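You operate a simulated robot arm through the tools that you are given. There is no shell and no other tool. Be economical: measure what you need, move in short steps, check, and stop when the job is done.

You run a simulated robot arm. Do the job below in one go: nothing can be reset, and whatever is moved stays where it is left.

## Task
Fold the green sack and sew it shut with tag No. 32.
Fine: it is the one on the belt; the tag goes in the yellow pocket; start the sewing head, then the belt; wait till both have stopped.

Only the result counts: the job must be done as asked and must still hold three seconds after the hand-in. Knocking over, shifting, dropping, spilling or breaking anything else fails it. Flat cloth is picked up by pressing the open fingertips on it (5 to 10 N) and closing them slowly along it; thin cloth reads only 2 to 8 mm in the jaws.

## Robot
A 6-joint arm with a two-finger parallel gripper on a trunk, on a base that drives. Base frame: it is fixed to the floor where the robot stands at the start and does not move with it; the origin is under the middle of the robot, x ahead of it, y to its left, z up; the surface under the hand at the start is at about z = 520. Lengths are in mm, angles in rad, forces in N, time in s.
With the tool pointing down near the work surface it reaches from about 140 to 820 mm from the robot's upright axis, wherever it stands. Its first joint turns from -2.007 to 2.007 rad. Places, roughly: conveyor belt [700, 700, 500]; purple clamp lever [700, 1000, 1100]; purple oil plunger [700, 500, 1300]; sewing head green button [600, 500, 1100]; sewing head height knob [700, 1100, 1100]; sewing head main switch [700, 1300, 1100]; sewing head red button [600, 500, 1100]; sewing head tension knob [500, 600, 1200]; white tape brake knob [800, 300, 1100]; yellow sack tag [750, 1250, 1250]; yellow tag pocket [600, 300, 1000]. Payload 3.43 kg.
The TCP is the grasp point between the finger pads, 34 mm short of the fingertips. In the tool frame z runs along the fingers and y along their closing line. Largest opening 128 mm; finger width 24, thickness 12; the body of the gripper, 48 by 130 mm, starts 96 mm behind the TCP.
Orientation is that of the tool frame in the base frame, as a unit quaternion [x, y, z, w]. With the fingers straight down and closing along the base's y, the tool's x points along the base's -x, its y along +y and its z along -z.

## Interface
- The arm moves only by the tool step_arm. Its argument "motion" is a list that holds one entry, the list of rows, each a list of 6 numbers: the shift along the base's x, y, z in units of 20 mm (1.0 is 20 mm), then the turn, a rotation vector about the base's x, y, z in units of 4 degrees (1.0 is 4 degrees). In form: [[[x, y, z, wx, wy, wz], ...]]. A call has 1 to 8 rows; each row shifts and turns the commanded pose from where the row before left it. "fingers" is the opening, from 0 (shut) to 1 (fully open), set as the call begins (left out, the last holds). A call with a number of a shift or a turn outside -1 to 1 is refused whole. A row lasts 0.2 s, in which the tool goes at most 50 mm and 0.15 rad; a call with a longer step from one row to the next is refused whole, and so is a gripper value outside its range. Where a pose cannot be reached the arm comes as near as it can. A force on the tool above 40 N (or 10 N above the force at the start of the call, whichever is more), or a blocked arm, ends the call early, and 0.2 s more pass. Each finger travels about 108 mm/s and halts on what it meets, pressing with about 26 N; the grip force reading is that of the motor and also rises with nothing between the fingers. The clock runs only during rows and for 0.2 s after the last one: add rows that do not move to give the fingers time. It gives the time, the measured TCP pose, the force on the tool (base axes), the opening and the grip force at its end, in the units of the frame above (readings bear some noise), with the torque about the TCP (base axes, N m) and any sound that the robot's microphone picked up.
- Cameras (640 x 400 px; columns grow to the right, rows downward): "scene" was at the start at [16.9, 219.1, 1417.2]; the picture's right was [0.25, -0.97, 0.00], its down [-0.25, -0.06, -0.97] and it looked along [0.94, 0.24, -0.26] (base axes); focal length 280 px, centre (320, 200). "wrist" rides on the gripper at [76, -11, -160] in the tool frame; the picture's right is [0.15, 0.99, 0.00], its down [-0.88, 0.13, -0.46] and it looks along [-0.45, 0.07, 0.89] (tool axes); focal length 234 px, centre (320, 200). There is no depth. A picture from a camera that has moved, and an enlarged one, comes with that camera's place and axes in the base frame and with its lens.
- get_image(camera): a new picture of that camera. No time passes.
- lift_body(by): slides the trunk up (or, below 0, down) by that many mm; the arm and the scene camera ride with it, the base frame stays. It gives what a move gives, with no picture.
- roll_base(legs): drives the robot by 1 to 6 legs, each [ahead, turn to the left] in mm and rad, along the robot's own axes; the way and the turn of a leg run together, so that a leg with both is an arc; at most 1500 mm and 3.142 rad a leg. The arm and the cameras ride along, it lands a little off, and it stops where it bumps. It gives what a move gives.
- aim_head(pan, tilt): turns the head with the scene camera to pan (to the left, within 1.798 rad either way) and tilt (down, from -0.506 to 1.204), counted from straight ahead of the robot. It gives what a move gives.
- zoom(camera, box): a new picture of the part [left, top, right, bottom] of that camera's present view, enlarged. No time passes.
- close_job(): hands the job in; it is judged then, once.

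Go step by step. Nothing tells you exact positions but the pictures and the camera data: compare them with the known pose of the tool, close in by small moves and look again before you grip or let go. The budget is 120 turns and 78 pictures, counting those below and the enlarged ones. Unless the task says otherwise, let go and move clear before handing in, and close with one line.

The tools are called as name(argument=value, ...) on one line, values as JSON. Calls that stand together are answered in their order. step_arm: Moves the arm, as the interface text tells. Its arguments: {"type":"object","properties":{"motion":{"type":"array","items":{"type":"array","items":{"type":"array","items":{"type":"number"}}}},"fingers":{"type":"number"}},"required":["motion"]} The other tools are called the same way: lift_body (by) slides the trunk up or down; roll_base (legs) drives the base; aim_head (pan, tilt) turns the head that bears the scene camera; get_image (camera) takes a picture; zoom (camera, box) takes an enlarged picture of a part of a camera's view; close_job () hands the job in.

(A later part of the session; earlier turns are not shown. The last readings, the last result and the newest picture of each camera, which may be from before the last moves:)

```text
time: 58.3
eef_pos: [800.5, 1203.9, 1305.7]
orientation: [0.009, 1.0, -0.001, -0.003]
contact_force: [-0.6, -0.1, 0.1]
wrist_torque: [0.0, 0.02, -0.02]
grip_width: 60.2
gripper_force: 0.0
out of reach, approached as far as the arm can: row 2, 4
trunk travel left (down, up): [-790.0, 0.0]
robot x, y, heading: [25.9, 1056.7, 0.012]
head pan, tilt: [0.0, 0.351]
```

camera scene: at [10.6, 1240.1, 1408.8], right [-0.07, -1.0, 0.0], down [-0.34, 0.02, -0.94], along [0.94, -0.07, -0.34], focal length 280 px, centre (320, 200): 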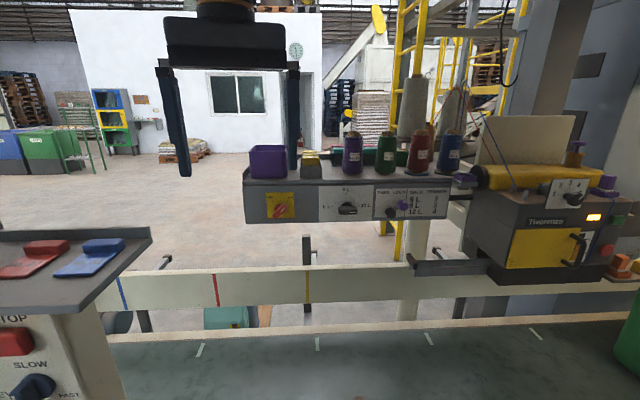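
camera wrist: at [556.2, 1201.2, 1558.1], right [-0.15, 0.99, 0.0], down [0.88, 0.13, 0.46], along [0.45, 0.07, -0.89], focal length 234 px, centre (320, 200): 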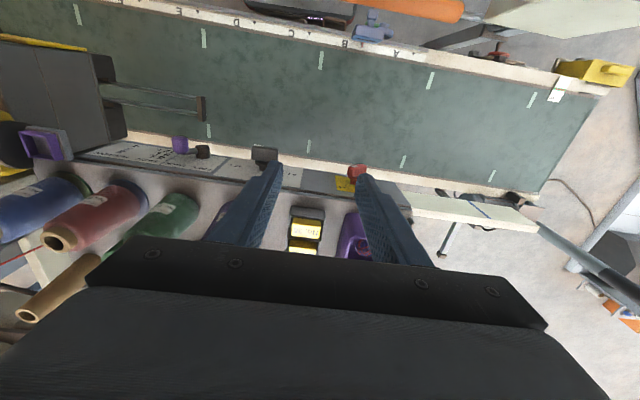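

Going down extends reach; now at (800, 1204, 1306). Look before descending the last bit.

get_image(camera="wrist")

zoom(camera="scene", box=[260, 170, 420, 300])

```text
39 pictures are left
camera wrist: at [726.4, 1193.3, 1465.0], right [-0.13, 0.99, 0.0], down [0.88, 0.12, 0.45], along [0.45, 0.06, -0.89], focal length 234 px, centre (320, 200)
```

wrist: 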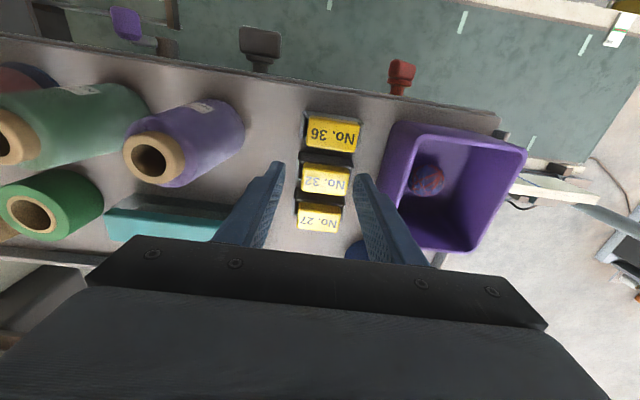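

```text
3.08 times, centred on (340, 235) of scene
camera zoom: at [3.3, 1251.3, 1548.8], right [0.01, -1.0, 0.0], down [-0.34, 0.0, -0.94], along [0.94, 0.01, -0.34], focal length 861 px, centre (258, 92)
```

zoom: 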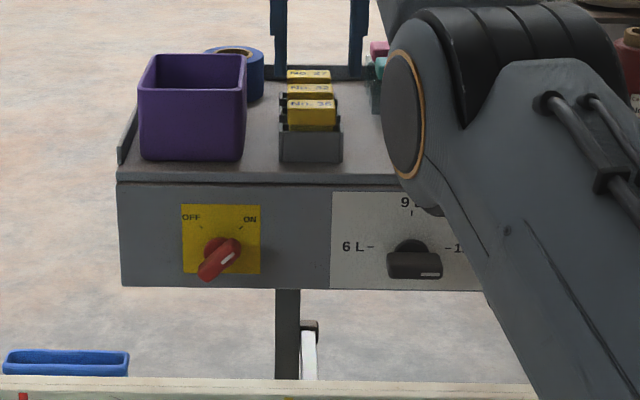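

Tag 32 is at about (808, 1209). Adjust and descend so the tips straddle its head.

step_arm(motion=[[[0.3, 0.2, -0.3, 0, 0, 0], [0.1, 0.05, -0.4, 0, 0, 0.2], [0, 0, -0.5, 0, 0, 0], [0, 0, -0.5, 0, 0, 0], [0, 0, -0.2, 0, 0, 0]]])

zoom(camera="wrist", box=[220, 90, 420, 250])

zoom(camera="scene", box=[300, 180, 360, 230])

```text
time: 59.5
eef_pos: [813.0, 1208.4, 1269.1]
orientation: [0.002, 1.0, -0.001, -0.003]
contact_force: [-0.3, -0.2, 1.0]
wrist_torque: [0.0, -0.03, 0.01]
grip_width: 59.9
gripper_force: 0.0
out of reach, approached as far as the arm can: row 5
trunk travel left (down, up): [-790.0, 0.0]
robot x, y, heading: [25.7, 1052.8, 0.012]
head pan, tilt: [0.0, 0.351]
```

```text
2.50 times, centred on (320, 170) of wrist
camera zoom: at [737.7, 1198.6, 1428.3], right [-0.14, 0.99, 0.0], down [0.88, 0.13, 0.45], along [0.45, 0.06, -0.89], focal length 585 px, centre (320, 275)
```

zoom: 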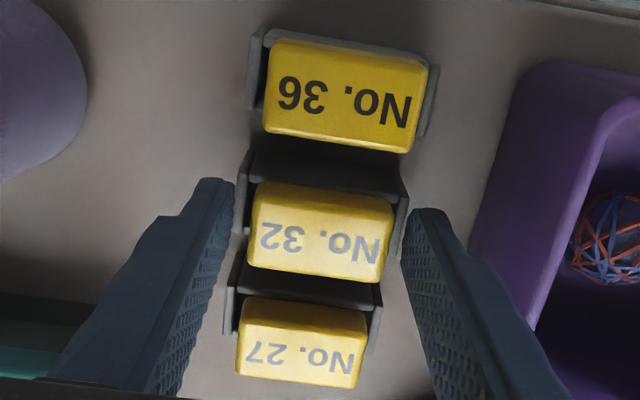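

```text
8.00 times, centred on (330, 205) of scene
camera zoom: at [3.4, 1251.4, 1548.8], right [0.01, -1.0, 0.0], down [-0.34, 0.0, -0.94], along [0.94, 0.01, -0.34], focal length 2239 px, centre (240, 160)
```

zoom: 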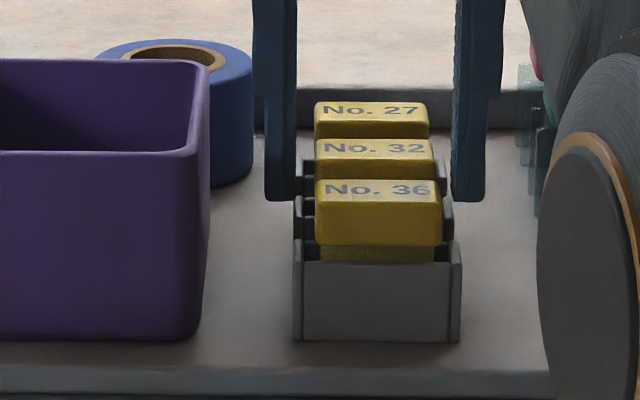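

Tips straddle tag 32's head just above the holder cheeks. Shift back 4 mm and close.

step_arm(motion=[[[-0.22, 0, 0.05, 0, 0, 0], [0, 0, 0, 0, 0, 0]]])

step_arm(motion=[[[0, 0, 0, 0, 0, 0], [0, 0, 0, 0, 0, 0], [0, 0, 0, 0, 0, 0]]], fingers=0.25)

```text
time: 60.1
eef_pos: [810.7, 1208.8, 1272.6]
orientation: [0.001, 1.0, -0.002, -0.003]
contact_force: [0.1, 0.4, -0.7]
wrist_torque: [-0.01, -0.01, -0.03]
grip_width: 59.8
gripper_force: 0.0
out of reach, approached as far as the arm can: row 1
trunk travel left (down, up): [-790.0, 0.0]
robot x, y, heading: [25.3, 1057.5, 0.014]
head pan, tilt: [0.0, 0.351]
```

```text
time: 60.9
eef_pos: [810.9, 1210.2, 1271.2]
orientation: [0.002, 1.0, -0.001, -0.002]
contact_force: [-0.4, -0.8, -0.8]
wrist_torque: [-0.02, 0.02, 0.03]
grip_width: 44.7
gripper_force: 25.9
trunk travel left (down, up): [-790.0, 0.0]
robot x, y, heading: [25.6, 1055.8, 0.014]
head pan, tilt: [0.0, 0.351]
```

The tag is gripped (44.7 mm). Lift in small steps and watch position and force.

step_arm(motion=[[[0, 0, 0.25, 0, 0, 0], [0, 0, 0.25, 0, 0, 0]]], fingers=0.2)

```text
time: 61.5
eef_pos: [811.6, 1208.9, 1282.4]
orientation: [0.001, 1.0, 0.0, -0.002]
contact_force: [-0.3, 0.1, -1.1]
wrist_torque: [0.0, 0.0, -0.02]
grip_width: 44.4
gripper_force: 25.7
trunk travel left (down, up): [-790.0, 0.0]
robot x, y, heading: [23.0, 1058.7, 0.013]
head pan, tilt: [0.0, 0.351]
```

Clean lift, no lateral drift. Continue.

step_arm(motion=[[[0, 0, 0.4, 0, 0, 0], [0, 0, 0.4, 0, 0, 0]]])

step_arm(motion=[[[0, 0, 0.4, 0, 0, 0], [0, 0, 0.4, 0, 0, 0]]])

zoom(camera="scene", box=[290, 160, 370, 230])

```text
time: 62.1
eef_pos: [807.2, 1208.8, 1297.1]
orientation: [0.001, 1.0, 0.0, -0.002]
contact_force: [-0.6, 0.3, -0.3]
wrist_torque: [0.0, 0.01, 0.0]
grip_width: 44.5
gripper_force: 25.9
out of reach, approached as far as the arm can: row 2
trunk travel left (down, up): [-790.0, 0.0]
robot x, y, heading: [25.4, 1053.3, 0.015]
head pan, tilt: [0.0, 0.351]
```

```text
time: 62.7
eef_pos: [802.7, 1208.7, 1309.7]
orientation: [0.002, 1.0, 0.0, -0.001]
contact_force: [-0.1, -1.2, -0.9]
wrist_torque: [0.02, 0.05, 0.01]
grip_width: 44.5
gripper_force: 26.1
out of reach, approached as far as the arm can: row 1
trunk travel left (down, up): [-790.0, 0.0]
robot x, y, heading: [27.2, 1055.6, 0.012]
head pan, tilt: [0.0, 0.351]
```

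```text
5.71 times, centred on (330, 195) of scene
camera zoom: at [4.0, 1251.4, 1548.8], right [0.01, -1.0, 0.0], down [-0.34, 0.0, -0.94], along [0.94, 0.01, -0.34], focal length 1599 px, centre (263, 229)
```

zoom: 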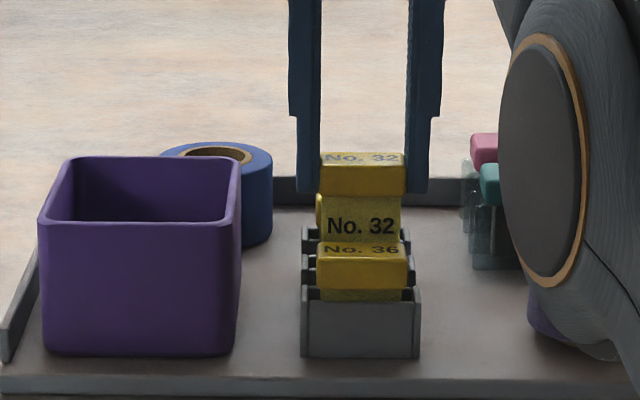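

The tag is coming out cleanly. Continue up until it clears tag 36, then retreat.

step_arm(motion=[[[-0.15, 0, 0.5, 0, 0, 0], [-0.15, 0, 0.5, 0, 0, 0], [-0.15, 0, 0.5, 0, 0, 0]]])

step_arm(motion=[[[-0.3, 0, 0.8, 0, 0, 0], [-0.3, 0, 0.8, 0, 0, 0], [-0.3, 0, 0.8, 0, 0, 0]]])

zoom(camera="scene", box=[290, 120, 380, 230])

```text
time: 63.5
eef_pos: [790.5, 1207.8, 1340.5]
orientation: [0.002, 1.0, -0.001, -0.001]
contact_force: [0.0, 0.2, -0.3]
wrist_torque: [0.0, 0.01, -0.01]
grip_width: 44.6
gripper_force: 25.9
out of reach, approached as far as the arm can: row 3
trunk travel left (down, up): [-790.0, 0.0]
robot x, y, heading: [27.3, 1059.0, 0.004]
head pan, tilt: [0.0, 0.351]
```

```text
time: 64.3
eef_pos: [769.8, 1206.2, 1386.8]
orientation: [0.002, 1.0, 0.0, -0.003]
contact_force: [0.1, -0.1, 0.4]
wrist_torque: [0.01, 0.02, -0.03]
grip_width: 44.8
gripper_force: 26.2
out of reach, approached as far as the arm can: row 3
trunk travel left (down, up): [-790.0, 0.0]
robot x, y, heading: [23.9, 1055.4, 0.009]
head pan, tilt: [0.0, 0.351]
```

```text
3.64 times, centred on (335, 175) of scene
camera zoom: at [3.4, 1251.4, 1548.8], right [0.01, -1.0, 0.0], down [-0.34, 0.0, -0.94], along [0.94, 0.01, -0.34], focal length 1018 px, centre (266, 291)
```

zoom: 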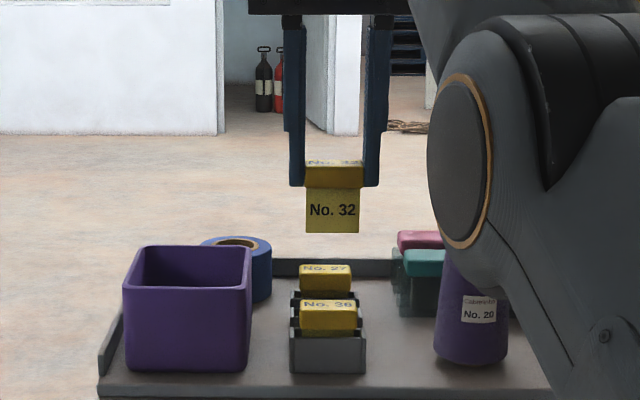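

Tag 32 is out, body about 36 mm below the fingertips. Retract the arm toward the robot.

step_arm(motion=[[[-1, 0, 0.3, 0, 0, 0], [-1, 0, 0, 0, 0, 0], [-1, 0, 0, 0, 0, 0], [-1, 0, 0, 0, 0, 0], [-1, 0, 0, 0, 0, 0], [-1, 0, 0, 0, 0, 0], [-1, 0, 0, 0, 0, 0], [-1, 0, 0, 0, 0, 0]]])

step_arm(motion=[[[-1, 0, 0, 0, 0, 0], [-1, 0, 0, 0, 0, 0], [-1, 0, 0, 0, 0, 0], [-1, 0, 0, 0, 0, 0], [-1, 0, 0, 0, 0, 0], [-1, 0, 0, 0, 0, 0], [-1, 0, 0, 0, 0, 0], [-1, 0, 0, 0, 0, 0]]])

roll_base(legs=[[-210, 0], [0, 1.56], [-900, 0], [0, -1.57]])

```text
time: 66.1
eef_pos: [608.9, 1207.8, 1391.9]
orientation: [0.002, 1.0, 0.0, -0.001]
contact_force: [0.3, 0.0, -0.5]
wrist_torque: [0.03, 0.04, -0.04]
grip_width: 44.6
gripper_force: 25.8
trunk travel left (down, up): [-790.0, 0.0]
robot x, y, heading: [24.3, 1054.5, 0.009]
head pan, tilt: [0.0, 0.351]
```

```text
time: 67.9
eef_pos: [449.6, 1206.5, 1392.0]
orientation: [0.002, 1.0, 0.001, -0.001]
contact_force: [0.3, 0.4, 0.4]
wrist_torque: [0.0, 0.01, 0.05]
grip_width: 44.7
gripper_force: 26.0
trunk travel left (down, up): [-790.0, 0.0]
robot x, y, heading: [26.0, 1058.3, 0.009]
head pan, tilt: [0.0, 0.351]
```

```text
time: 81.5
eef_pos: [256.9, 324.5, 1392.1]
orientation: [-0.033, 0.999, 0.0, -0.002]
contact_force: [0.5, -0.4, -0.4]
wrist_torque: [-0.01, -0.03, -0.02]
grip_width: 44.4
gripper_force: 26.1
trunk travel left (down, up): [-790.0, 0.0]
robot x, y, heading: [-157.9, 147.5, 0.078]
head pan, tilt: [0.0, 0.351]
```

Now at y≈150. Square up, go nearer and look at the pocket and the sack.

roll_base(legs=[[0, -0.075], [130, 0]])

lift_body(by=-140)

aim_head(pan=-0.05, tilt=0.5)

get_image(camera="scene")

```text
time: 83.3
eef_pos: [399.5, 293.2, 1392.7]
orientation: [0.006, 1.0, 0.0, -0.002]
contact_force: [-0.1, 0.2, 0.0]
wrist_torque: [-0.02, 0.0, -0.02]
grip_width: 44.5
gripper_force: 25.9
trunk travel left (down, up): [-790.0, 0.0]
robot x, y, heading: [-24.6, 147.0, 0.006]
head pan, tilt: [0.0, 0.351]
```

```text
time: 85.0
eef_pos: [398.1, 293.6, 1253.6]
orientation: [0.006, 1.0, 0.0, -0.002]
contact_force: [0.6, 0.3, -0.8]
wrist_torque: [0.01, -0.04, -0.01]
grip_width: 44.8
gripper_force: 26.5
trunk travel left (down, up): [-650.0, 140.0]
robot x, y, heading: [-25.9, 147.0, 0.007]
head pan, tilt: [0.0, 0.351]
```

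```text
time: 85.7
eef_pos: [399.0, 293.7, 1253.3]
orientation: [0.006, 1.0, 0.0, -0.001]
contact_force: [-0.4, 0.5, -0.6]
wrist_torque: [0.0, 0.0, 0.0]
grip_width: 44.7
gripper_force: 26.3
trunk travel left (down, up): [-650.0, 140.0]
robot x, y, heading: [-23.6, 144.5, 0.003]
head pan, tilt: [-0.051, 0.499]
```

```text
33 pictures are left
camera scene: at [-9.7, 336.8, 1395.2], right [-0.05, -1.0, 0.0], down [-0.48, 0.02, -0.88], along [0.88, -0.04, -0.48], focal length 280 px, centre (320, 200)
```

scene: 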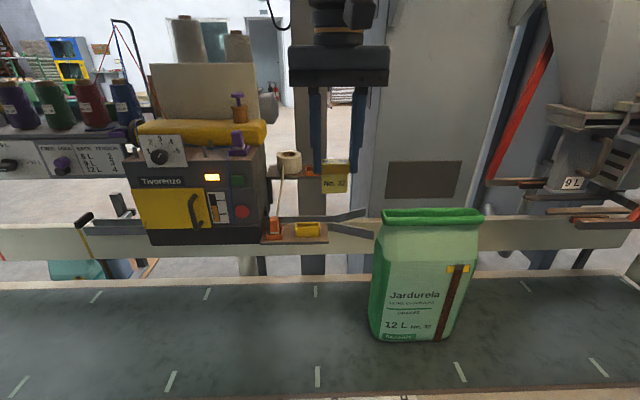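

Pocket is near (570, 340, 995). Zoom on it and the guide, and on the sack's mouth.

zoom(camera="scene", box=[255, 195, 385, 255])

zoom(camera="scene", box=[360, 195, 500, 350])

```text
4.92 times, centred on (320, 225) of scene
camera zoom: at [-9.7, 336.8, 1395.2], right [-0.05, -1.0, 0.0], down [-0.48, 0.02, -0.88], along [0.88, -0.04, -0.48], focal length 1378 px, centre (320, 77)
```

zoom: 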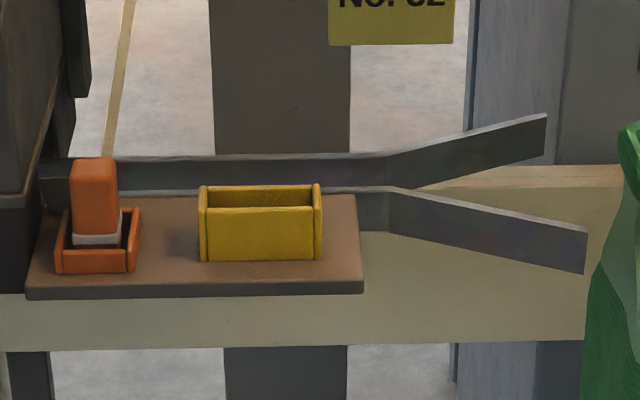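

```text
2.58 times, centred on (430, 272) of scene
camera zoom: at [-9.7, 336.8, 1395.2], right [-0.05, -1.0, 0.0], down [-0.48, 0.02, -0.88], along [0.88, -0.04, -0.48], focal length 722 px, centre (36, 13)
```

zoom: 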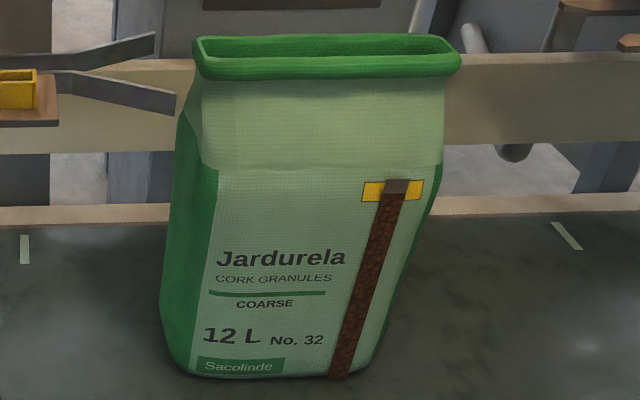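

Pocket opening is roughly 52 × 20 mm. Move above it and take a wrist view.

step_arm(motion=[[[1, 0.33, -0.5, 0, 0, 0.17], [1, 0.33, -0.5, 0, 0, 0], [1, 0.33, -0.5, 0, 0, 0], [1, 0.33, -0.8, 0, 0, 0], [1, 0.33, -0.8, 0, 0, 0], [1, 0.33, -0.8, 0, 0, 0], [1, 0.33, -0.8, 0, 0, 0], [0.5, 0, -0.8, 0, 0, 0]]])

zoom(camera="wrist", box=[200, 80, 440, 240])

```text
time: 87.5
eef_pos: [549.6, 337.7, 1142.7]
orientation: [0.0, 1.0, -0.001, -0.002]
contact_force: [-0.6, 0.0, -0.7]
wrist_torque: [0.01, -0.05, 0.01]
grip_width: 44.6
gripper_force: 26.2
trunk travel left (down, up): [-650.0, 140.0]
robot x, y, heading: [-24.4, 147.7, 0.005]
head pan, tilt: [-0.051, 0.499]
```

```text
2.50 times, centred on (320, 160) of wrist
camera zoom: at [474.3, 327.3, 1301.8], right [-0.15, 0.99, 0.0], down [0.88, 0.13, 0.45], along [0.45, 0.07, -0.89], focal length 585 px, centre (320, 300)
```

zoom: 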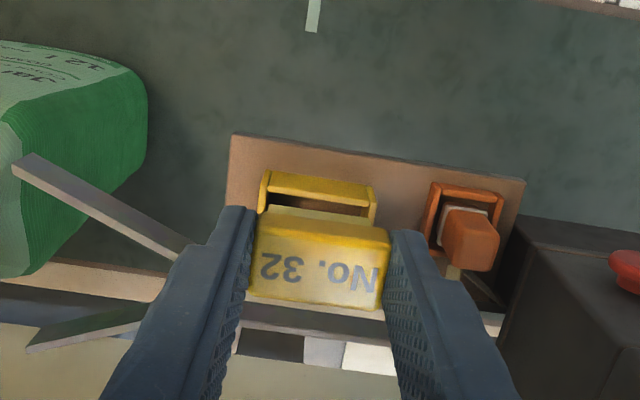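

Pocket opening centre ≈ (570, 341), rim z ≈ 1010. Align above it at lower height and recheck.

step_arm(motion=[[[0.5, 0.1, 0, 0, 0, 0], [0.5, 0, 0, 0, 0, 0], [0, 0, -0.8, 0, 0, 0], [0, 0, -0.8, 0, 0, 0], [0, 0, 0, 0, 0, 0]]])

zoom(camera="wrist", box=[240, 80, 400, 230])

zoom(camera="scene", box=[280, 190, 340, 245])

```text
time: 88.7
eef_pos: [569.2, 341.8, 1110.3]
orientation: [-0.001, 1.0, 0.001, -0.001]
contact_force: [0.5, -0.1, -0.3]
wrist_torque: [-0.02, 0.0, 0.01]
grip_width: 45.0
gripper_force: 26.3
trunk travel left (down, up): [-650.0, 140.0]
robot x, y, heading: [-26.8, 148.0, 0.003]
head pan, tilt: [-0.051, 0.499]
```

```text
2.67 times, centred on (320, 155) of wrist
camera zoom: at [495.3, 330.5, 1269.3], right [-0.15, 0.99, 0.0], down [0.88, 0.13, 0.45], along [0.45, 0.07, -0.89], focal length 624 px, centre (320, 320)
```

zoom: 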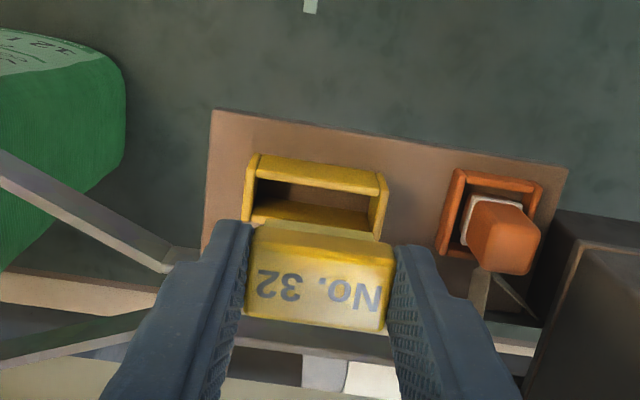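

```text
7.27 times, centred on (310, 218) of scene
camera zoom: at [-9.7, 336.8, 1395.1], right [-0.05, -1.0, 0.0], down [-0.48, 0.02, -0.88], along [0.88, -0.04, -0.48], focal length 2036 px, centre (393, 73)
```

zoom: 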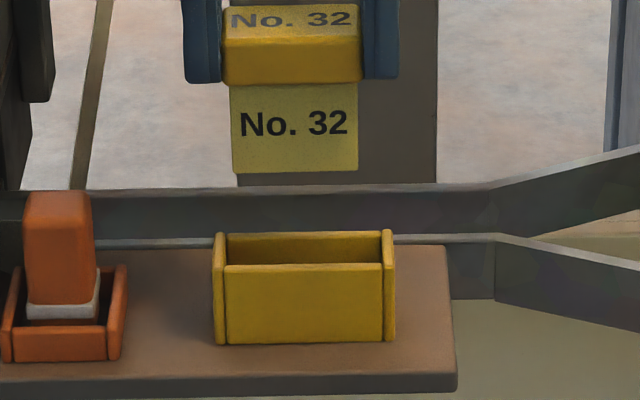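

The tag body (≈x 572) lines up with the opening (562–583); shift y by −2 mm, lower partway and check.

step_arm(motion=[[[0, -0.1, -0.5, 0, 0, 0], [0, 0, -0.7, 0, 0, 0], [0, 0, 0, 0, 0, 0]]])

zoom(camera="scene", box=[280, 190, 340, 245])

zoom(camera="wrist", box=[280, 110, 380, 200])

```text
time: 89.5
eef_pos: [568.8, 339.2, 1084.9]
orientation: [0.0, 1.0, 0.0, -0.001]
contact_force: [0.4, -0.4, -0.7]
wrist_torque: [0.01, -0.02, 0.02]
grip_width: 44.5
gripper_force: 26.3
trunk travel left (down, up): [-650.0, 140.0]
robot x, y, heading: [-28.0, 147.5, 0.003]
head pan, tilt: [-0.051, 0.499]
```

```text
7.27 times, centred on (310, 218) of scene
camera zoom: at [-9.7, 336.8, 1395.1], right [-0.05, -1.0, 0.0], down [-0.48, 0.02, -0.88], along [0.88, -0.04, -0.48], focal length 2036 px, centre (393, 73)
```

zoom: 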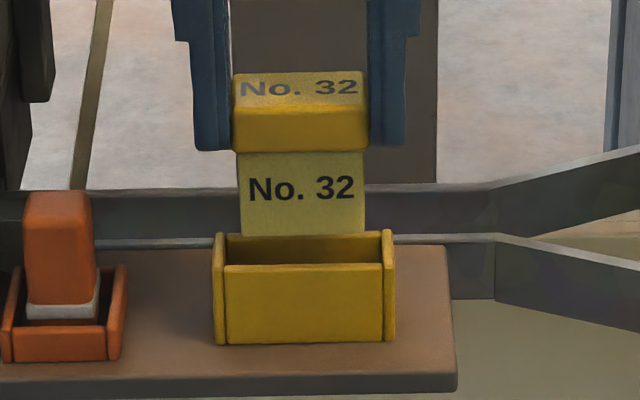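

```text
4.44 times, centred on (330, 155) of wrist
camera zoom: at [494.7, 328.5, 1244.5], right [-0.15, 0.99, 0.0], down [0.88, 0.13, 0.45], along [0.45, 0.07, -0.89], focal length 1041 px, centre (276, 400)
```

zoom: 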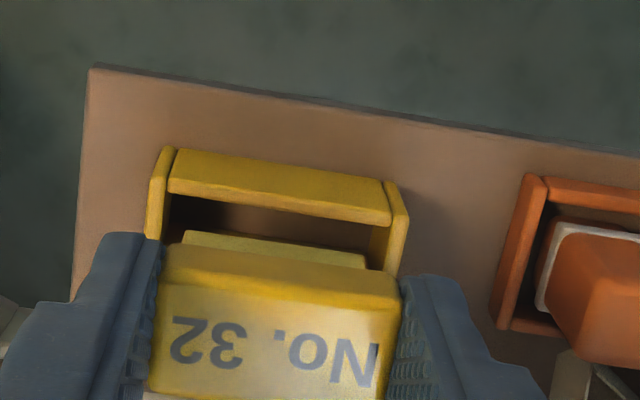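

Body is aligned inside the rim. Descend slowly into the pocket.

step_arm(motion=[[[0.05, 0, -0.4, 0, 0, 0], [0, 0, -0.4, 0, 0, 0], [0, 0, -0.4, 0, 0, 0], [0, 0, 0, 0, 0, 0]]])

zoom(camera="scene", box=[280, 190, 340, 245])

```text
time: 90.5
eef_pos: [569.8, 339.3, 1062.0]
orientation: [0.0, 1.0, 0.0, -0.002]
contact_force: [-0.3, -0.1, -0.1]
wrist_torque: [-0.03, 0.0, 0.03]
grip_width: 44.3
gripper_force: 25.6
trunk travel left (down, up): [-650.0, 140.0]
robot x, y, heading: [-28.3, 144.4, 0.004]
head pan, tilt: [-0.051, 0.499]
```

```text
7.27 times, centred on (310, 218) of scene
camera zoom: at [-9.6, 336.8, 1395.1], right [-0.05, -1.0, 0.0], down [-0.48, 0.02, -0.88], along [0.88, -0.04, -0.48], focal length 2036 px, centre (393, 73)
```

zoom: 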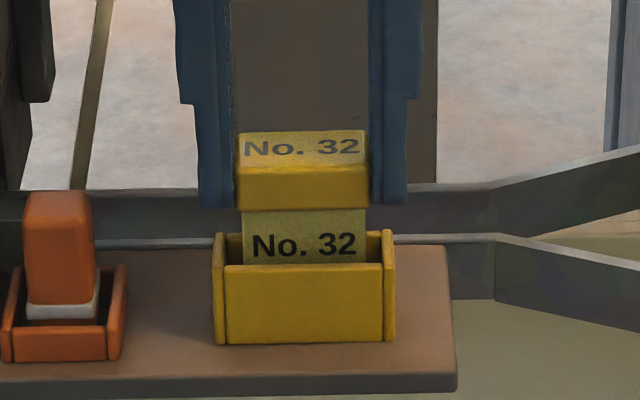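

It is inside. Lower further until it seats.

step_arm(motion=[[[0, 0, -0.25, 0, 0, 0], [0, 0, -0.25, 0, 0, 0], [0, 0, 0, 0, 0, 0]]])

step_arm(motion=[[[0, 0, -0.15, 0, 0, 0], [0, 0, -0.15, 0, 0, 0], [0, 0, 0, 0, 0, 0]]])

```text
time: 91.3
eef_pos: [569.0, 339.6, 1053.5]
orientation: [0.0, 1.0, 0.0, -0.002]
contact_force: [0.2, 0.4, -0.9]
wrist_torque: [-0.02, 0.02, 0.01]
grip_width: 44.6
gripper_force: 26.2
trunk travel left (down, up): [-650.0, 140.0]
robot x, y, heading: [-25.2, 150.4, 0.006]
head pan, tilt: [-0.051, 0.499]
```

```text
time: 92.1
eef_pos: [570.4, 339.0, 1047.8]
orientation: [0.0, 1.0, 0.0, -0.002]
contact_force: [-1.1, 0.8, 3.1]
wrist_torque: [0.02, 0.06, -0.02]
grip_width: 44.4
gripper_force: 26.6
trunk travel left (down, up): [-650.0, 140.0]
robot x, y, heading: [-29.5, 145.8, 0.006]
head pan, tilt: [-0.051, 0.499]
```

Contact (3 N). Release and go up, then check the seated tag and look down on the sack.

step_arm(motion=[[[0, 0, 0, 0, 0, 0], [0, 0, 0, 0, 0, 0], [0, 0, 0.5, 0, 0, 0], [0, 0, 1, 0, 0, 0], [0, 0, 1, 0, 0, 0], [0, 0, 1, 0, 0, 0], [0, 0, 1, 0, 0, 0]]], fingers=0.46)

zoom(camera="scene", box=[270, 180, 350, 250])

```text
time: 93.7
eef_pos: [569.8, 339.0, 1136.2]
orientation: [0.0, 1.0, 0.0, -0.002]
contact_force: [-0.8, -0.6, -0.1]
wrist_torque: [0.04, 0.04, 0.01]
grip_width: 58.8
gripper_force: 0.1
trunk travel left (down, up): [-650.0, 140.0]
robot x, y, heading: [-24.4, 147.1, 0.005]
head pan, tilt: [-0.051, 0.499]
```

```text
5.71 times, centred on (310, 215) of scene
camera zoom: at [-9.5, 336.9, 1395.1], right [-0.05, -1.0, 0.0], down [-0.48, 0.02, -0.88], along [0.88, -0.04, -0.48], focal length 1599 px, centre (377, 114)
```

zoom: 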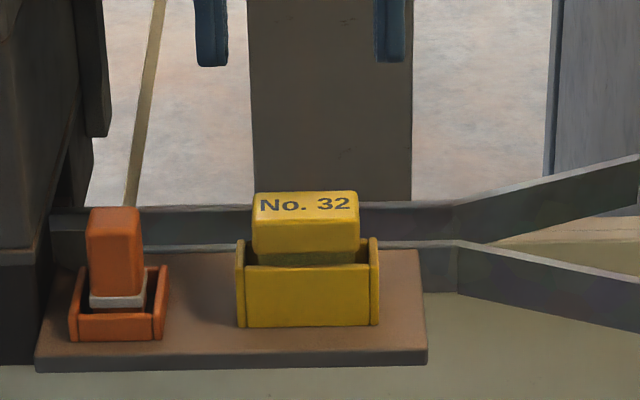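

The tag is seated. Now move the wrist camera over the sack to study its mouth.

step_arm(motion=[[[0, 0, 1, 0, 0, 0], [0, 0, 1, 0, 0, 0], [0, -1, 1, 0, 0, 0], [0, -1, 1, 0, 0, 0], [0, -1, 1, 0, 0, 0], [0, -1, 0, 0, 0, 0], [0, -1, 0, 0, 0, 0], [0, -1, 0, 0, 0, 0]]])

step_arm(motion=[[[0, -1, 0, 0, 0, 0], [0, -1, 0, 0, 0, 0], [0, -1, 0, 0, 0, 0], [0, -1, 0, 0, 0, 0], [0, -1, 0, 0, 0, 0], [0, -1, 0, 0, 0, 0], [0, -1, 0, 0, 0, 0], [0, -1, 0, 0, 0, 0]]], fingers=1)

get_image(camera="wrist")

```text
time: 95.5
eef_pos: [569.8, 219.2, 1236.5]
orientation: [0.0, 1.0, -0.001, -0.002]
contact_force: [0.5, 0.5, -0.1]
wrist_torque: [-0.03, -0.01, 0.04]
grip_width: 58.6
gripper_force: 0.1
trunk travel left (down, up): [-650.0, 140.0]
robot x, y, heading: [-25.8, 143.1, 0.008]
head pan, tilt: [-0.051, 0.499]
```

```text
time: 97.3
eef_pos: [571.7, 57.4, 1237.4]
orientation: [0.0, 1.0, 0.0, 0.0]
contact_force: [0.2, 0.8, -0.1]
wrist_torque: [-0.04, 0.02, -0.02]
grip_width: 127.9
gripper_force: 0.1
trunk travel left (down, up): [-650.0, 140.0]
robot x, y, heading: [-29.3, 145.5, 0.004]
head pan, tilt: [-0.051, 0.499]
```

```text
23 pictures are left
camera wrist: at [495.7, 46.6, 1395.7], right [-0.15, 0.99, 0.0], down [0.88, 0.13, 0.45], along [0.45, 0.07, -0.89], focal length 234 px, centre (320, 200)
```

wrist: 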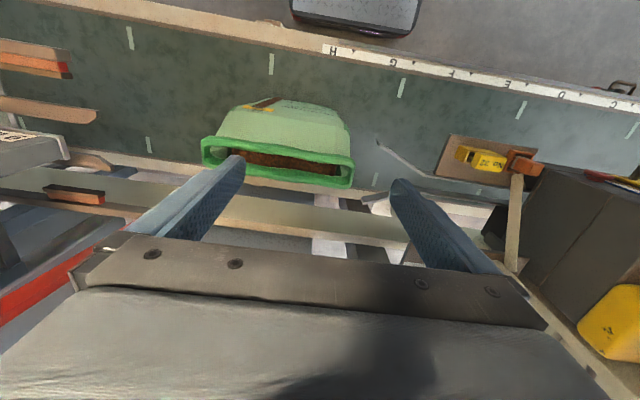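

The mouth spans x 607–668, y −134…127, rim top z ≈ 1000; its centre (637) lines up with the guide gap. I'll yaw the gripper by 90° so it closes along x and move above the mouth centre.

step_arm(motion=[[[0.4, -0.4, 0, 0, 0, 1], [0.4, -0.4, 0, 0, 0, 1], [0.4, -0.4, 0, 0, 0, 1], [0.4, -0.4, 0, 0, 0, 1], [0.4, -0.4, 0, 0, 0, 1], [0.4, -0.4, 0, 0, 0, 1], [0.4, -0.4, 0, 0, 0, 1], [0.4, -0.3, 0, 0, 0, 1]]])

step_arm(motion=[[[0, 0, -0.3, 0, 0, 1], [0, 0, -0.3, 0, 0, 1], [0, 0, -0.3, 0, 0, 1], [0, 0, -0.3, 0, 0, 1], [0, 0, -0.3, 0, 0, 1], [0, 0, -0.3, 0, 0, 1], [0, 0, -0.3, 0, 0, 1], [0, 0, -0.3, 0, 0, 1]]])

step_arm(motion=[[[0, 0, -0.3, 0, 0, 1], [0, 0, -0.3, 0, 0, 1], [0, 0, -0.3, 0, 0, 1], [0, 0, -0.3, 0, 0, 1], [0, 0, -0.3, 0, 0, 1], [0, 0, -0.3, 0, 0, 1], [0, 0, -0.3, 0, 0, 0.5]]])

aim_head(pan=-0.35, tilt=0.5)

zoom(camera="scene", box=[200, 110, 440, 330])

```text
time: 99.1
eef_pos: [634.1, -2.2, 1236.8]
orientation: [-0.276, 0.961, 0.0, -0.002]
contact_force: [0.1, 0.5, 0.1]
wrist_torque: [0.01, 0.02, 0.01]
grip_width: 127.7
gripper_force: 0.0
trunk travel left (down, up): [-650.0, 140.0]
robot x, y, heading: [-23.1, 144.7, 0.003]
head pan, tilt: [-0.051, 0.499]
```

```text
time: 100.9
eef_pos: [634.7, -3.3, 1188.9]
orientation: [-0.53, 0.848, -0.001, -0.001]
contact_force: [0.5, -0.7, -0.8]
wrist_torque: [0.04, 0.0, 0.01]
grip_width: 127.8
gripper_force: 0.1
trunk travel left (down, up): [-650.0, 140.0]
robot x, y, heading: [-27.4, 145.6, 0.004]
head pan, tilt: [-0.051, 0.499]
```

```text
time: 102.5
eef_pos: [636.2, -4.3, 1147.5]
orientation: [0.708, -0.707, 0.001, 0.001]
contact_force: [-1.2, -0.2, -0.4]
wrist_torque: [0.0, -0.01, 0.01]
grip_width: 128.1
gripper_force: 0.1
trunk travel left (down, up): [-650.0, 140.0]
robot x, y, heading: [-26.6, 141.6, -0.001]
head pan, tilt: [-0.051, 0.499]
```

```text
time: 103.3
eef_pos: [635.2, -3.5, 1147.3]
orientation: [-0.707, 0.707, -0.001, -0.001]
contact_force: [0.1, -0.2, 0.0]
wrist_torque: [0.02, 0.05, 0.02]
grip_width: 128.0
gripper_force: 0.0
trunk travel left (down, up): [-650.0, 140.0]
robot x, y, heading: [-24.2, 144.5, -0.002]
head pan, tilt: [-0.351, 0.499]
```

```text
1.82 times, centred on (320, 220) of scene
camera zoom: at [-14.9, 310.1, 1395.1], right [-0.34, -0.94, 0.0], down [-0.45, 0.16, -0.88], along [0.83, -0.3, -0.48], focal length 509 px, centre (320, 164)
```

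zoom: 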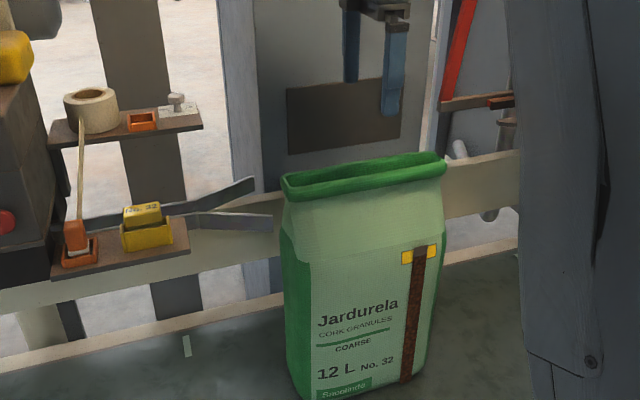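

Aligned over the mouth. Descend with the fingers straddling both walls, then close gently.

step_arm(motion=[[[0.1, 0, -1, 0, 0, 0], [0, 0, -1, 0, 0, 0], [0, 0, -1, 0, 0, 0], [0, 0, -1, 0, 0, 0], [0, 0, -1, 0, 0, 0], [0, 0, -1, 0, 0, 0], [0, 0, -1, 0, 0, 0], [0, 0, 0, 0, 0, 0]]])

step_arm(motion=[[[0, 0, 0, 0, 0, 0], [0, 0, 0, 0, 0, 0], [0, 0, 0, 0, 0, 0]]], fingers=0.4)

step_arm(motion=[[[0, 0, 0, 0, 0, 0], [0, 0, 0, 0, 0, 0], [0, 0, 0, 0, 0, 0], [0, 0, 0, 0, 0, 0]]], fingers=0.0)

zoom(camera="scene", box=[200, 110, 440, 330])

```text
time: 105.1
eef_pos: [637.2, -2.5, 1007.7]
orientation: [-0.707, 0.707, -0.001, -0.001]
contact_force: [0.1, 0.1, -0.4]
wrist_torque: [0.0, 0.0, 0.0]
grip_width: 128.1
gripper_force: 0.1
trunk travel left (down, up): [-650.0, 140.0]
robot x, y, heading: [-25.6, 143.4, 0.003]
head pan, tilt: [-0.351, 0.499]
```

```text
time: 105.9
eef_pos: [637.3, -2.8, 1007.6]
orientation: [-0.707, 0.707, -0.002, -0.001]
contact_force: [2.6, 1.2, 1.4]
wrist_torque: [0.1, -0.56, -0.12]
grip_width: 66.3
gripper_force: 26.2
trunk travel left (down, up): [-650.0, 140.0]
robot x, y, heading: [-27.4, 145.7, 0.002]
head pan, tilt: [-0.351, 0.499]
```

```text
time: 106.9
eef_pos: [636.7, -2.7, 1007.6]
orientation: [0.707, -0.707, 0.002, 0.001]
contact_force: [4.4, 0.0, 5.7]
wrist_torque: [0.32, -0.79, -0.17]
grip_width: 65.9
gripper_force: 26.8
trunk travel left (down, up): [-650.0, 140.0]
robot x, y, heading: [-31.2, 141.8, 0.003]
head pan, tilt: [-0.351, 0.499]
```

```text
1.82 times, centred on (320, 220) of scene
camera zoom: at [-15.0, 310.1, 1395.1], right [-0.34, -0.94, 0.0], down [-0.45, 0.16, -0.88], along [0.83, -0.3, -0.48], focal length 509 px, centre (320, 164)
```

zoom: 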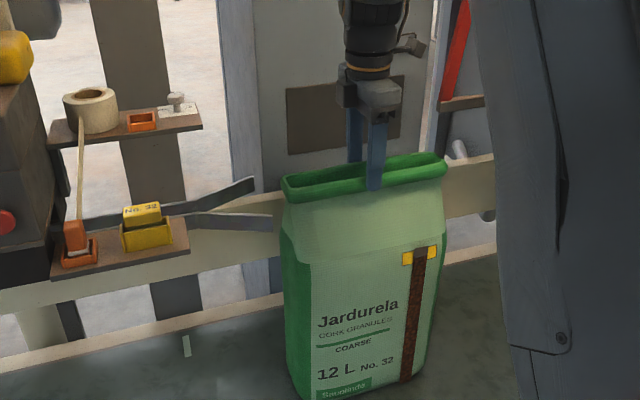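

The rim is stiff (66 mm), so it probably hinges as a collar. With the grip held, I test a small pull toward −x and watch force.

step_arm(motion=[[[-0.25, 0, 0, 0, 0, 0], [-0.25, 0, 0, 0, 0, 0]]])

step_arm(motion=[[[-0.25, 0, 0, 0, 0, 0], [-0.25, 0, 0, 0, 0, 0]]])

```text
time: 107.5
eef_pos: [626.3, -1.5, 1008.4]
orientation: [-0.707, 0.707, -0.002, 0.0]
contact_force: [4.4, 0.6, 11.0]
wrist_torque: [0.32, -0.84, -0.29]
grip_width: 66.2
gripper_force: 25.7
trunk travel left (down, up): [-650.0, 140.0]
robot x, y, heading: [-27.1, 144.5, 0.009]
head pan, tilt: [-0.351, 0.499]
```

```text
time: 108.1
eef_pos: [616.5, -2.1, 1008.6]
orientation: [0.707, -0.707, 0.003, 0.0]
contact_force: [4.9, 0.0, 23.2]
wrist_torque: [0.07, -0.77, -0.54]
grip_width: 66.5
gripper_force: 25.5
trunk travel left (down, up): [-650.0, 140.0]
robot x, y, heading: [-25.5, 143.7, 0.003]
head pan, tilt: [-0.351, 0.499]
```

It seems the whole sack is starting to tip, not the collar bending. Return to the start position and check.

step_arm(motion=[[[0.25, 0, 0, 0, 0, 0], [0.25, 0, 0, 0, 0, 0], [0.25, 0, 0, 0, 0, 0], [0.25, 0, 0, 0, 0, 0], [0, 0, 0, 0, 0, 0]]])

zoom(camera="wrist", box=[120, 60, 520, 310])

```text
time: 109.3
eef_pos: [635.6, -0.5, 1004.4]
orientation: [-0.707, 0.707, 0.0, -0.002]
contact_force: [0.9, -1.2, -7.9]
wrist_torque: [-0.39, -0.03, 0.04]
grip_width: 66.0
gripper_force: 26.0
trunk travel left (down, up): [-650.0, 140.0]
robot x, y, heading: [-27.2, 146.8, 0.004]
head pan, tilt: [-0.351, 0.499]
```

```text
1.60 times, centred on (320, 185) of wrist
camera zoom: at [647.9, -77.1, 1163.3], right [-0.99, -0.15, 0.0], down [-0.13, 0.88, 0.45], along [-0.07, 0.45, -0.89], focal length 375 px, centre (320, 224)
```

zoom: 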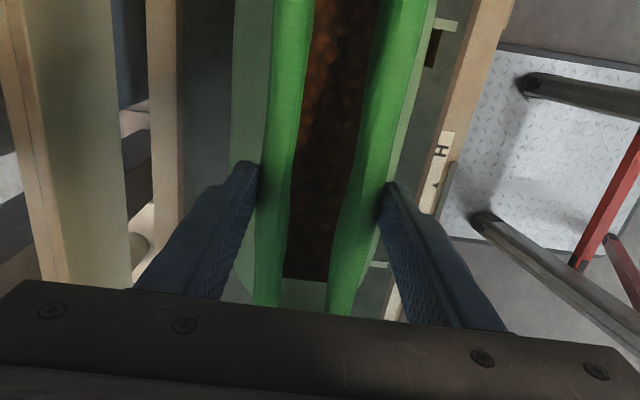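

The rim doesn't squeeze shut, so I'll test whether the collar hinges: a 4° tilt about the crease line at z ≈ 856.

step_arm(motion=[[[-0.26, 0, 0, 0, -0.5, 0], [-0.26, 0, -0.02, 0, -0.5, 0], [0, 0, 0, 0, 0, 0]]])

step_arm(motion=[[[-0.26, 0, -0.03, 0, -0.5, 0], [-0.26, 0, -0.05, 0, -0.5, 0], [0, 0, 0, 0, 0, 0]]])

```text
time: 110.1
eef_pos: [626.9, -2.7, 1005.4]
orientation: [-0.706, 0.707, -0.026, 0.025]
contact_force: [0.3, 1.3, 2.1]
wrist_torque: [0.57, 0.97, -0.16]
grip_width: 66.8
gripper_force: 25.7
trunk travel left (down, up): [-650.0, 140.0]
robot x, y, heading: [-27.7, 146.8, 0.007]
head pan, tilt: [-0.351, 0.499]
```

```text
time: 110.9
eef_pos: [615.6, -2.1, 1004.0]
orientation: [0.705, -0.705, 0.051, -0.049]
contact_force: [3.3, 1.0, 10.2]
wrist_torque: [0.18, 0.12, -0.07]
grip_width: 67.8
gripper_force: 25.8
trunk travel left (down, up): [-650.0, 140.0]
robot x, y, heading: [-25.6, 142.5, 0.003]
head pan, tilt: [-0.351, 0.499]
```

Forces stay low at 8°. Check what the sack is doing.

zoom(camera="scene", box=[230, 150, 430, 350])

```text
2.00 times, centred on (330, 250) of scene
camera zoom: at [-15.2, 310.2, 1395.1], right [-0.34, -0.94, 0.0], down [-0.45, 0.16, -0.88], along [0.83, -0.3, -0.48], focal length 560 px, centre (300, 100)
```

zoom: 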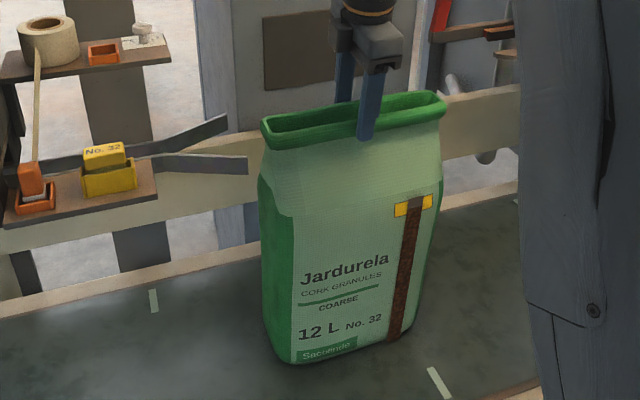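

The whole sack leans as one body, so that isn't it. Undo the tilt, release and rise; then I'll look into the mouth from directly above.

step_arm(motion=[[[0.26, 0, 0.05, 0, 0.5, 0], [0.26, 0, 0.03, 0, 0.5, 0], [0.26, 0, 0.02, 0, 0.5, 0], [0.26, 0, 0, 0, 0.5, 0], [0, 0, 0, 0, 0, 0]]])

step_arm(motion=[[[0, 0, 0, 0, 0, 0], [0, 0, 0, 0, 0, 0], [0, 0, 0, 0, 0, 0], [0, 0, 1, 0, 0, 0], [0, 0, 1, 0, 0, 0], [0, 0, 1, 0, 0, 0]]], fingers=1)

get_image(camera="wrist")

zoom(camera="scene", box=[230, 150, 430, 350])

```text
time: 112.1
eef_pos: [635.9, -2.5, 1005.1]
orientation: [0.707, -0.707, 0.001, 0.003]
contact_force: [-1.4, -0.2, -13.3]
wrist_torque: [0.04, 0.0, 0.01]
grip_width: 65.9
gripper_force: 25.8
trunk travel left (down, up): [-650.0, 140.0]
robot x, y, heading: [-29.0, 143.6, 0.005]
head pan, tilt: [-0.351, 0.499]
```

```text
time: 113.5
eef_pos: [637.1, -2.6, 1067.2]
orientation: [-0.707, 0.708, -0.002, -0.001]
contact_force: [0.6, 0.5, -0.5]
wrist_torque: [-0.01, 0.0, 0.01]
grip_width: 128.0
gripper_force: 0.1
trunk travel left (down, up): [-650.0, 140.0]
robot x, y, heading: [-20.9, 144.9, 0.002]
head pan, tilt: [-0.351, 0.499]
```

```text
18 pictures are left
camera wrist: at [648.3, -77.4, 1225.4], right [-0.99, -0.15, 0.0], down [-0.13, 0.88, 0.45], along [-0.07, 0.45, -0.89], focal length 234 px, centre (320, 200)
```

wrist: 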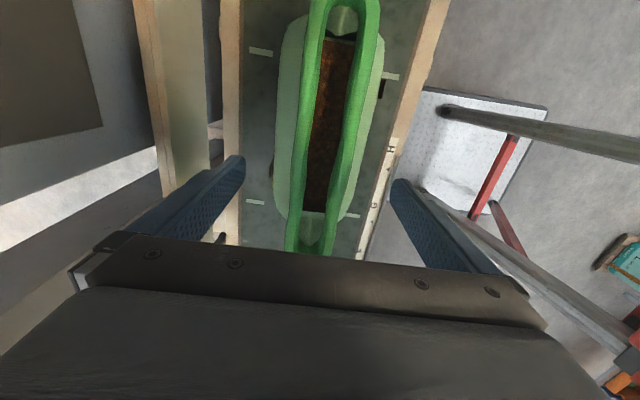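

```text
2.00 times, centred on (330, 250) of scene
camera zoom: at [-14.8, 310.0, 1395.1], right [-0.34, -0.94, 0.0], down [-0.45, 0.16, -0.88], along [0.83, -0.3, -0.48], focal length 560 px, centre (300, 100)
```

zoom: 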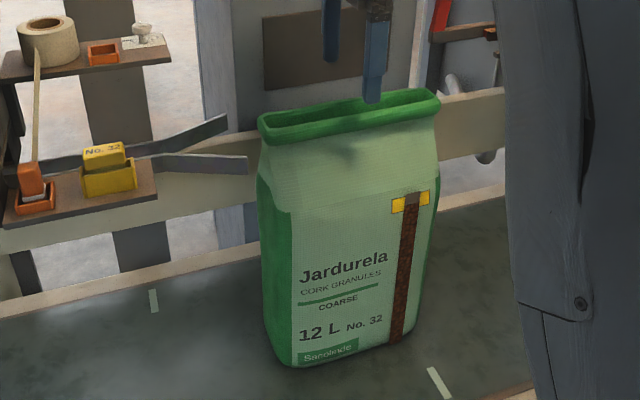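

The sack stands again and seems a little dented under the rim. Zoom on the collar to understand how it deforms.

zoom(camera="scene", box=[305, 185, 375, 255])

```text
5.71 times, centred on (340, 220) of scene
camera zoom: at [-14.8, 310.0, 1395.1], right [-0.34, -0.94, 0.0], down [-0.45, 0.16, -0.88], along [0.83, -0.3, -0.48], focal length 1599 px, centre (206, 86)
```

zoom: 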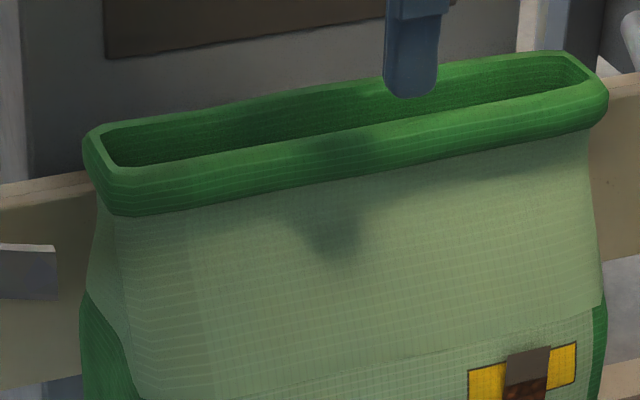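

That dark spot is only the gripper's shadow; the rim itself is stiff. I'll try squeezing lower on the collar, below the hem, and for longer.

step_arm(motion=[[[0, 0, -1, 0, 0, 0], [0, 0, -1, 0, 0, 0], [0, 0, -1, 0, 0, 0], [0, 0, -1, 0, 0, 0], [0, 0, -1, 0, 0, 0], [0, 0, -0.3, 0, 0, 0], [0, 0, 0, 0, 0, 0]]])

step_arm(motion=[[[0, 0, 0, 0, 0, 0], [0, 0, 0, 0, 0, 0], [0, 0, 0, 0, 0, 0], [0, 0, 0, 0, 0, 0], [0, 0, 0, 0, 0, 0], [0, 0, 0, 0, 0, 0], [0, 0, 0, 0, 0, 0], [0, 0, 0, 0, 0, 0]]], fingers=0.0)

```text
time: 115.1
eef_pos: [637.7, -1.2, 960.6]
orientation: [0.707, -0.707, 0.001, 0.001]
contact_force: [-0.2, 0.5, -0.5]
wrist_torque: [0.01, 0.02, 0.0]
grip_width: 127.9
gripper_force: 0.0
trunk travel left (down, up): [-650.0, 140.0]
robot x, y, heading: [-24.4, 146.1, 0.003]
head pan, tilt: [-0.351, 0.499]
```

```text
time: 116.9
eef_pos: [636.4, -2.8, 961.4]
orientation: [-0.707, 0.707, -0.002, -0.002]
contact_force: [-7.9, 1.0, 10.8]
wrist_torque: [0.12, 2.07, -0.06]
grip_width: 66.2
gripper_force: 25.8
trunk travel left (down, up): [-650.0, 140.0]
robot x, y, heading: [-26.3, 144.5, 0.004]
head pan, tilt: [-0.351, 0.499]
```

Still rigid at 66 mm. Re-grip at the rim and test the other direction: a small push toward +x.

step_arm(motion=[[[0, 0, 0, 0, 0, 0], [0, 0, 0, 0, 0, 0], [0, 0, 1, 0, 0, 0], [0, 0, 1, 0, 0, 0], [0, 0, 0.2, 0, 0, 0], [0, 0, 0, 0, 0, 0]]], fingers=0.7)

step_arm(motion=[[[0, 0, 0, 0, 0, 0], [0, 0, 0, 0, 0, 0], [0, 0, 0, 0, 0, 0]]], fingers=0.45)

step_arm(motion=[[[0.25, 0, 0, 0, 0.25, 0], [0.25, 0, 0, 0, 0.25, 0], [0.25, 0, 0, 0, 0.25, 0], [0.25, 0, 0, 0, 0.25, 0], [0, 0, 0, 0, 0, 0]]])

zoom(camera="scene", box=[230, 150, 430, 350])

```text
time: 118.3
eef_pos: [636.8, -3.3, 1005.6]
orientation: [0.707, -0.707, 0.001, 0.002]
contact_force: [-0.8, 0.3, 0.3]
wrist_torque: [-0.04, -0.02, 0.02]
grip_width: 89.5
gripper_force: 0.1
trunk travel left (down, up): [-650.0, 140.0]
robot x, y, heading: [-28.7, 142.0, 0.003]
head pan, tilt: [-0.351, 0.499]
```

```text
time: 119.1
eef_pos: [637.2, -2.3, 1005.3]
orientation: [0.707, -0.707, 0.001, 0.001]
contact_force: [-3.9, 0.3, 3.3]
wrist_torque: [0.02, 0.62, 0.02]
grip_width: 65.8
gripper_force: 26.6
trunk travel left (down, up): [-650.0, 140.0]
robot x, y, heading: [-26.4, 141.6, 0.002]
head pan, tilt: [-0.351, 0.499]
```

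```text
time: 120.3
eef_pos: [655.5, -3.2, 1006.5]
orientation: [0.707, -0.707, -0.023, 0.025]
contact_force: [-2.5, -0.3, 23.3]
wrist_torque: [-0.04, -0.4, -0.01]
grip_width: 66.7
gripper_force: 26.5
trunk travel left (down, up): [-650.0, 140.0]
robot x, y, heading: [-30.5, 144.7, 0.004]
head pan, tilt: [-0.351, 0.499]
```

```text
2.00 times, centred on (330, 250) of scene
camera zoom: at [-16.0, 310.2, 1395.2], right [-0.34, -0.94, 0.0], down [-0.45, 0.16, -0.88], along [0.83, -0.3, -0.48], focal length 560 px, centre (300, 100)
```

zoom: 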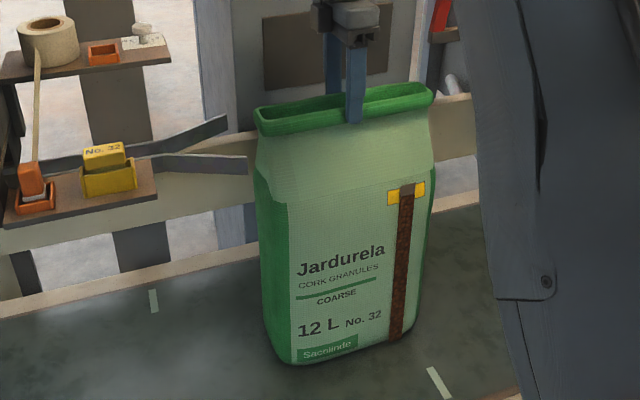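

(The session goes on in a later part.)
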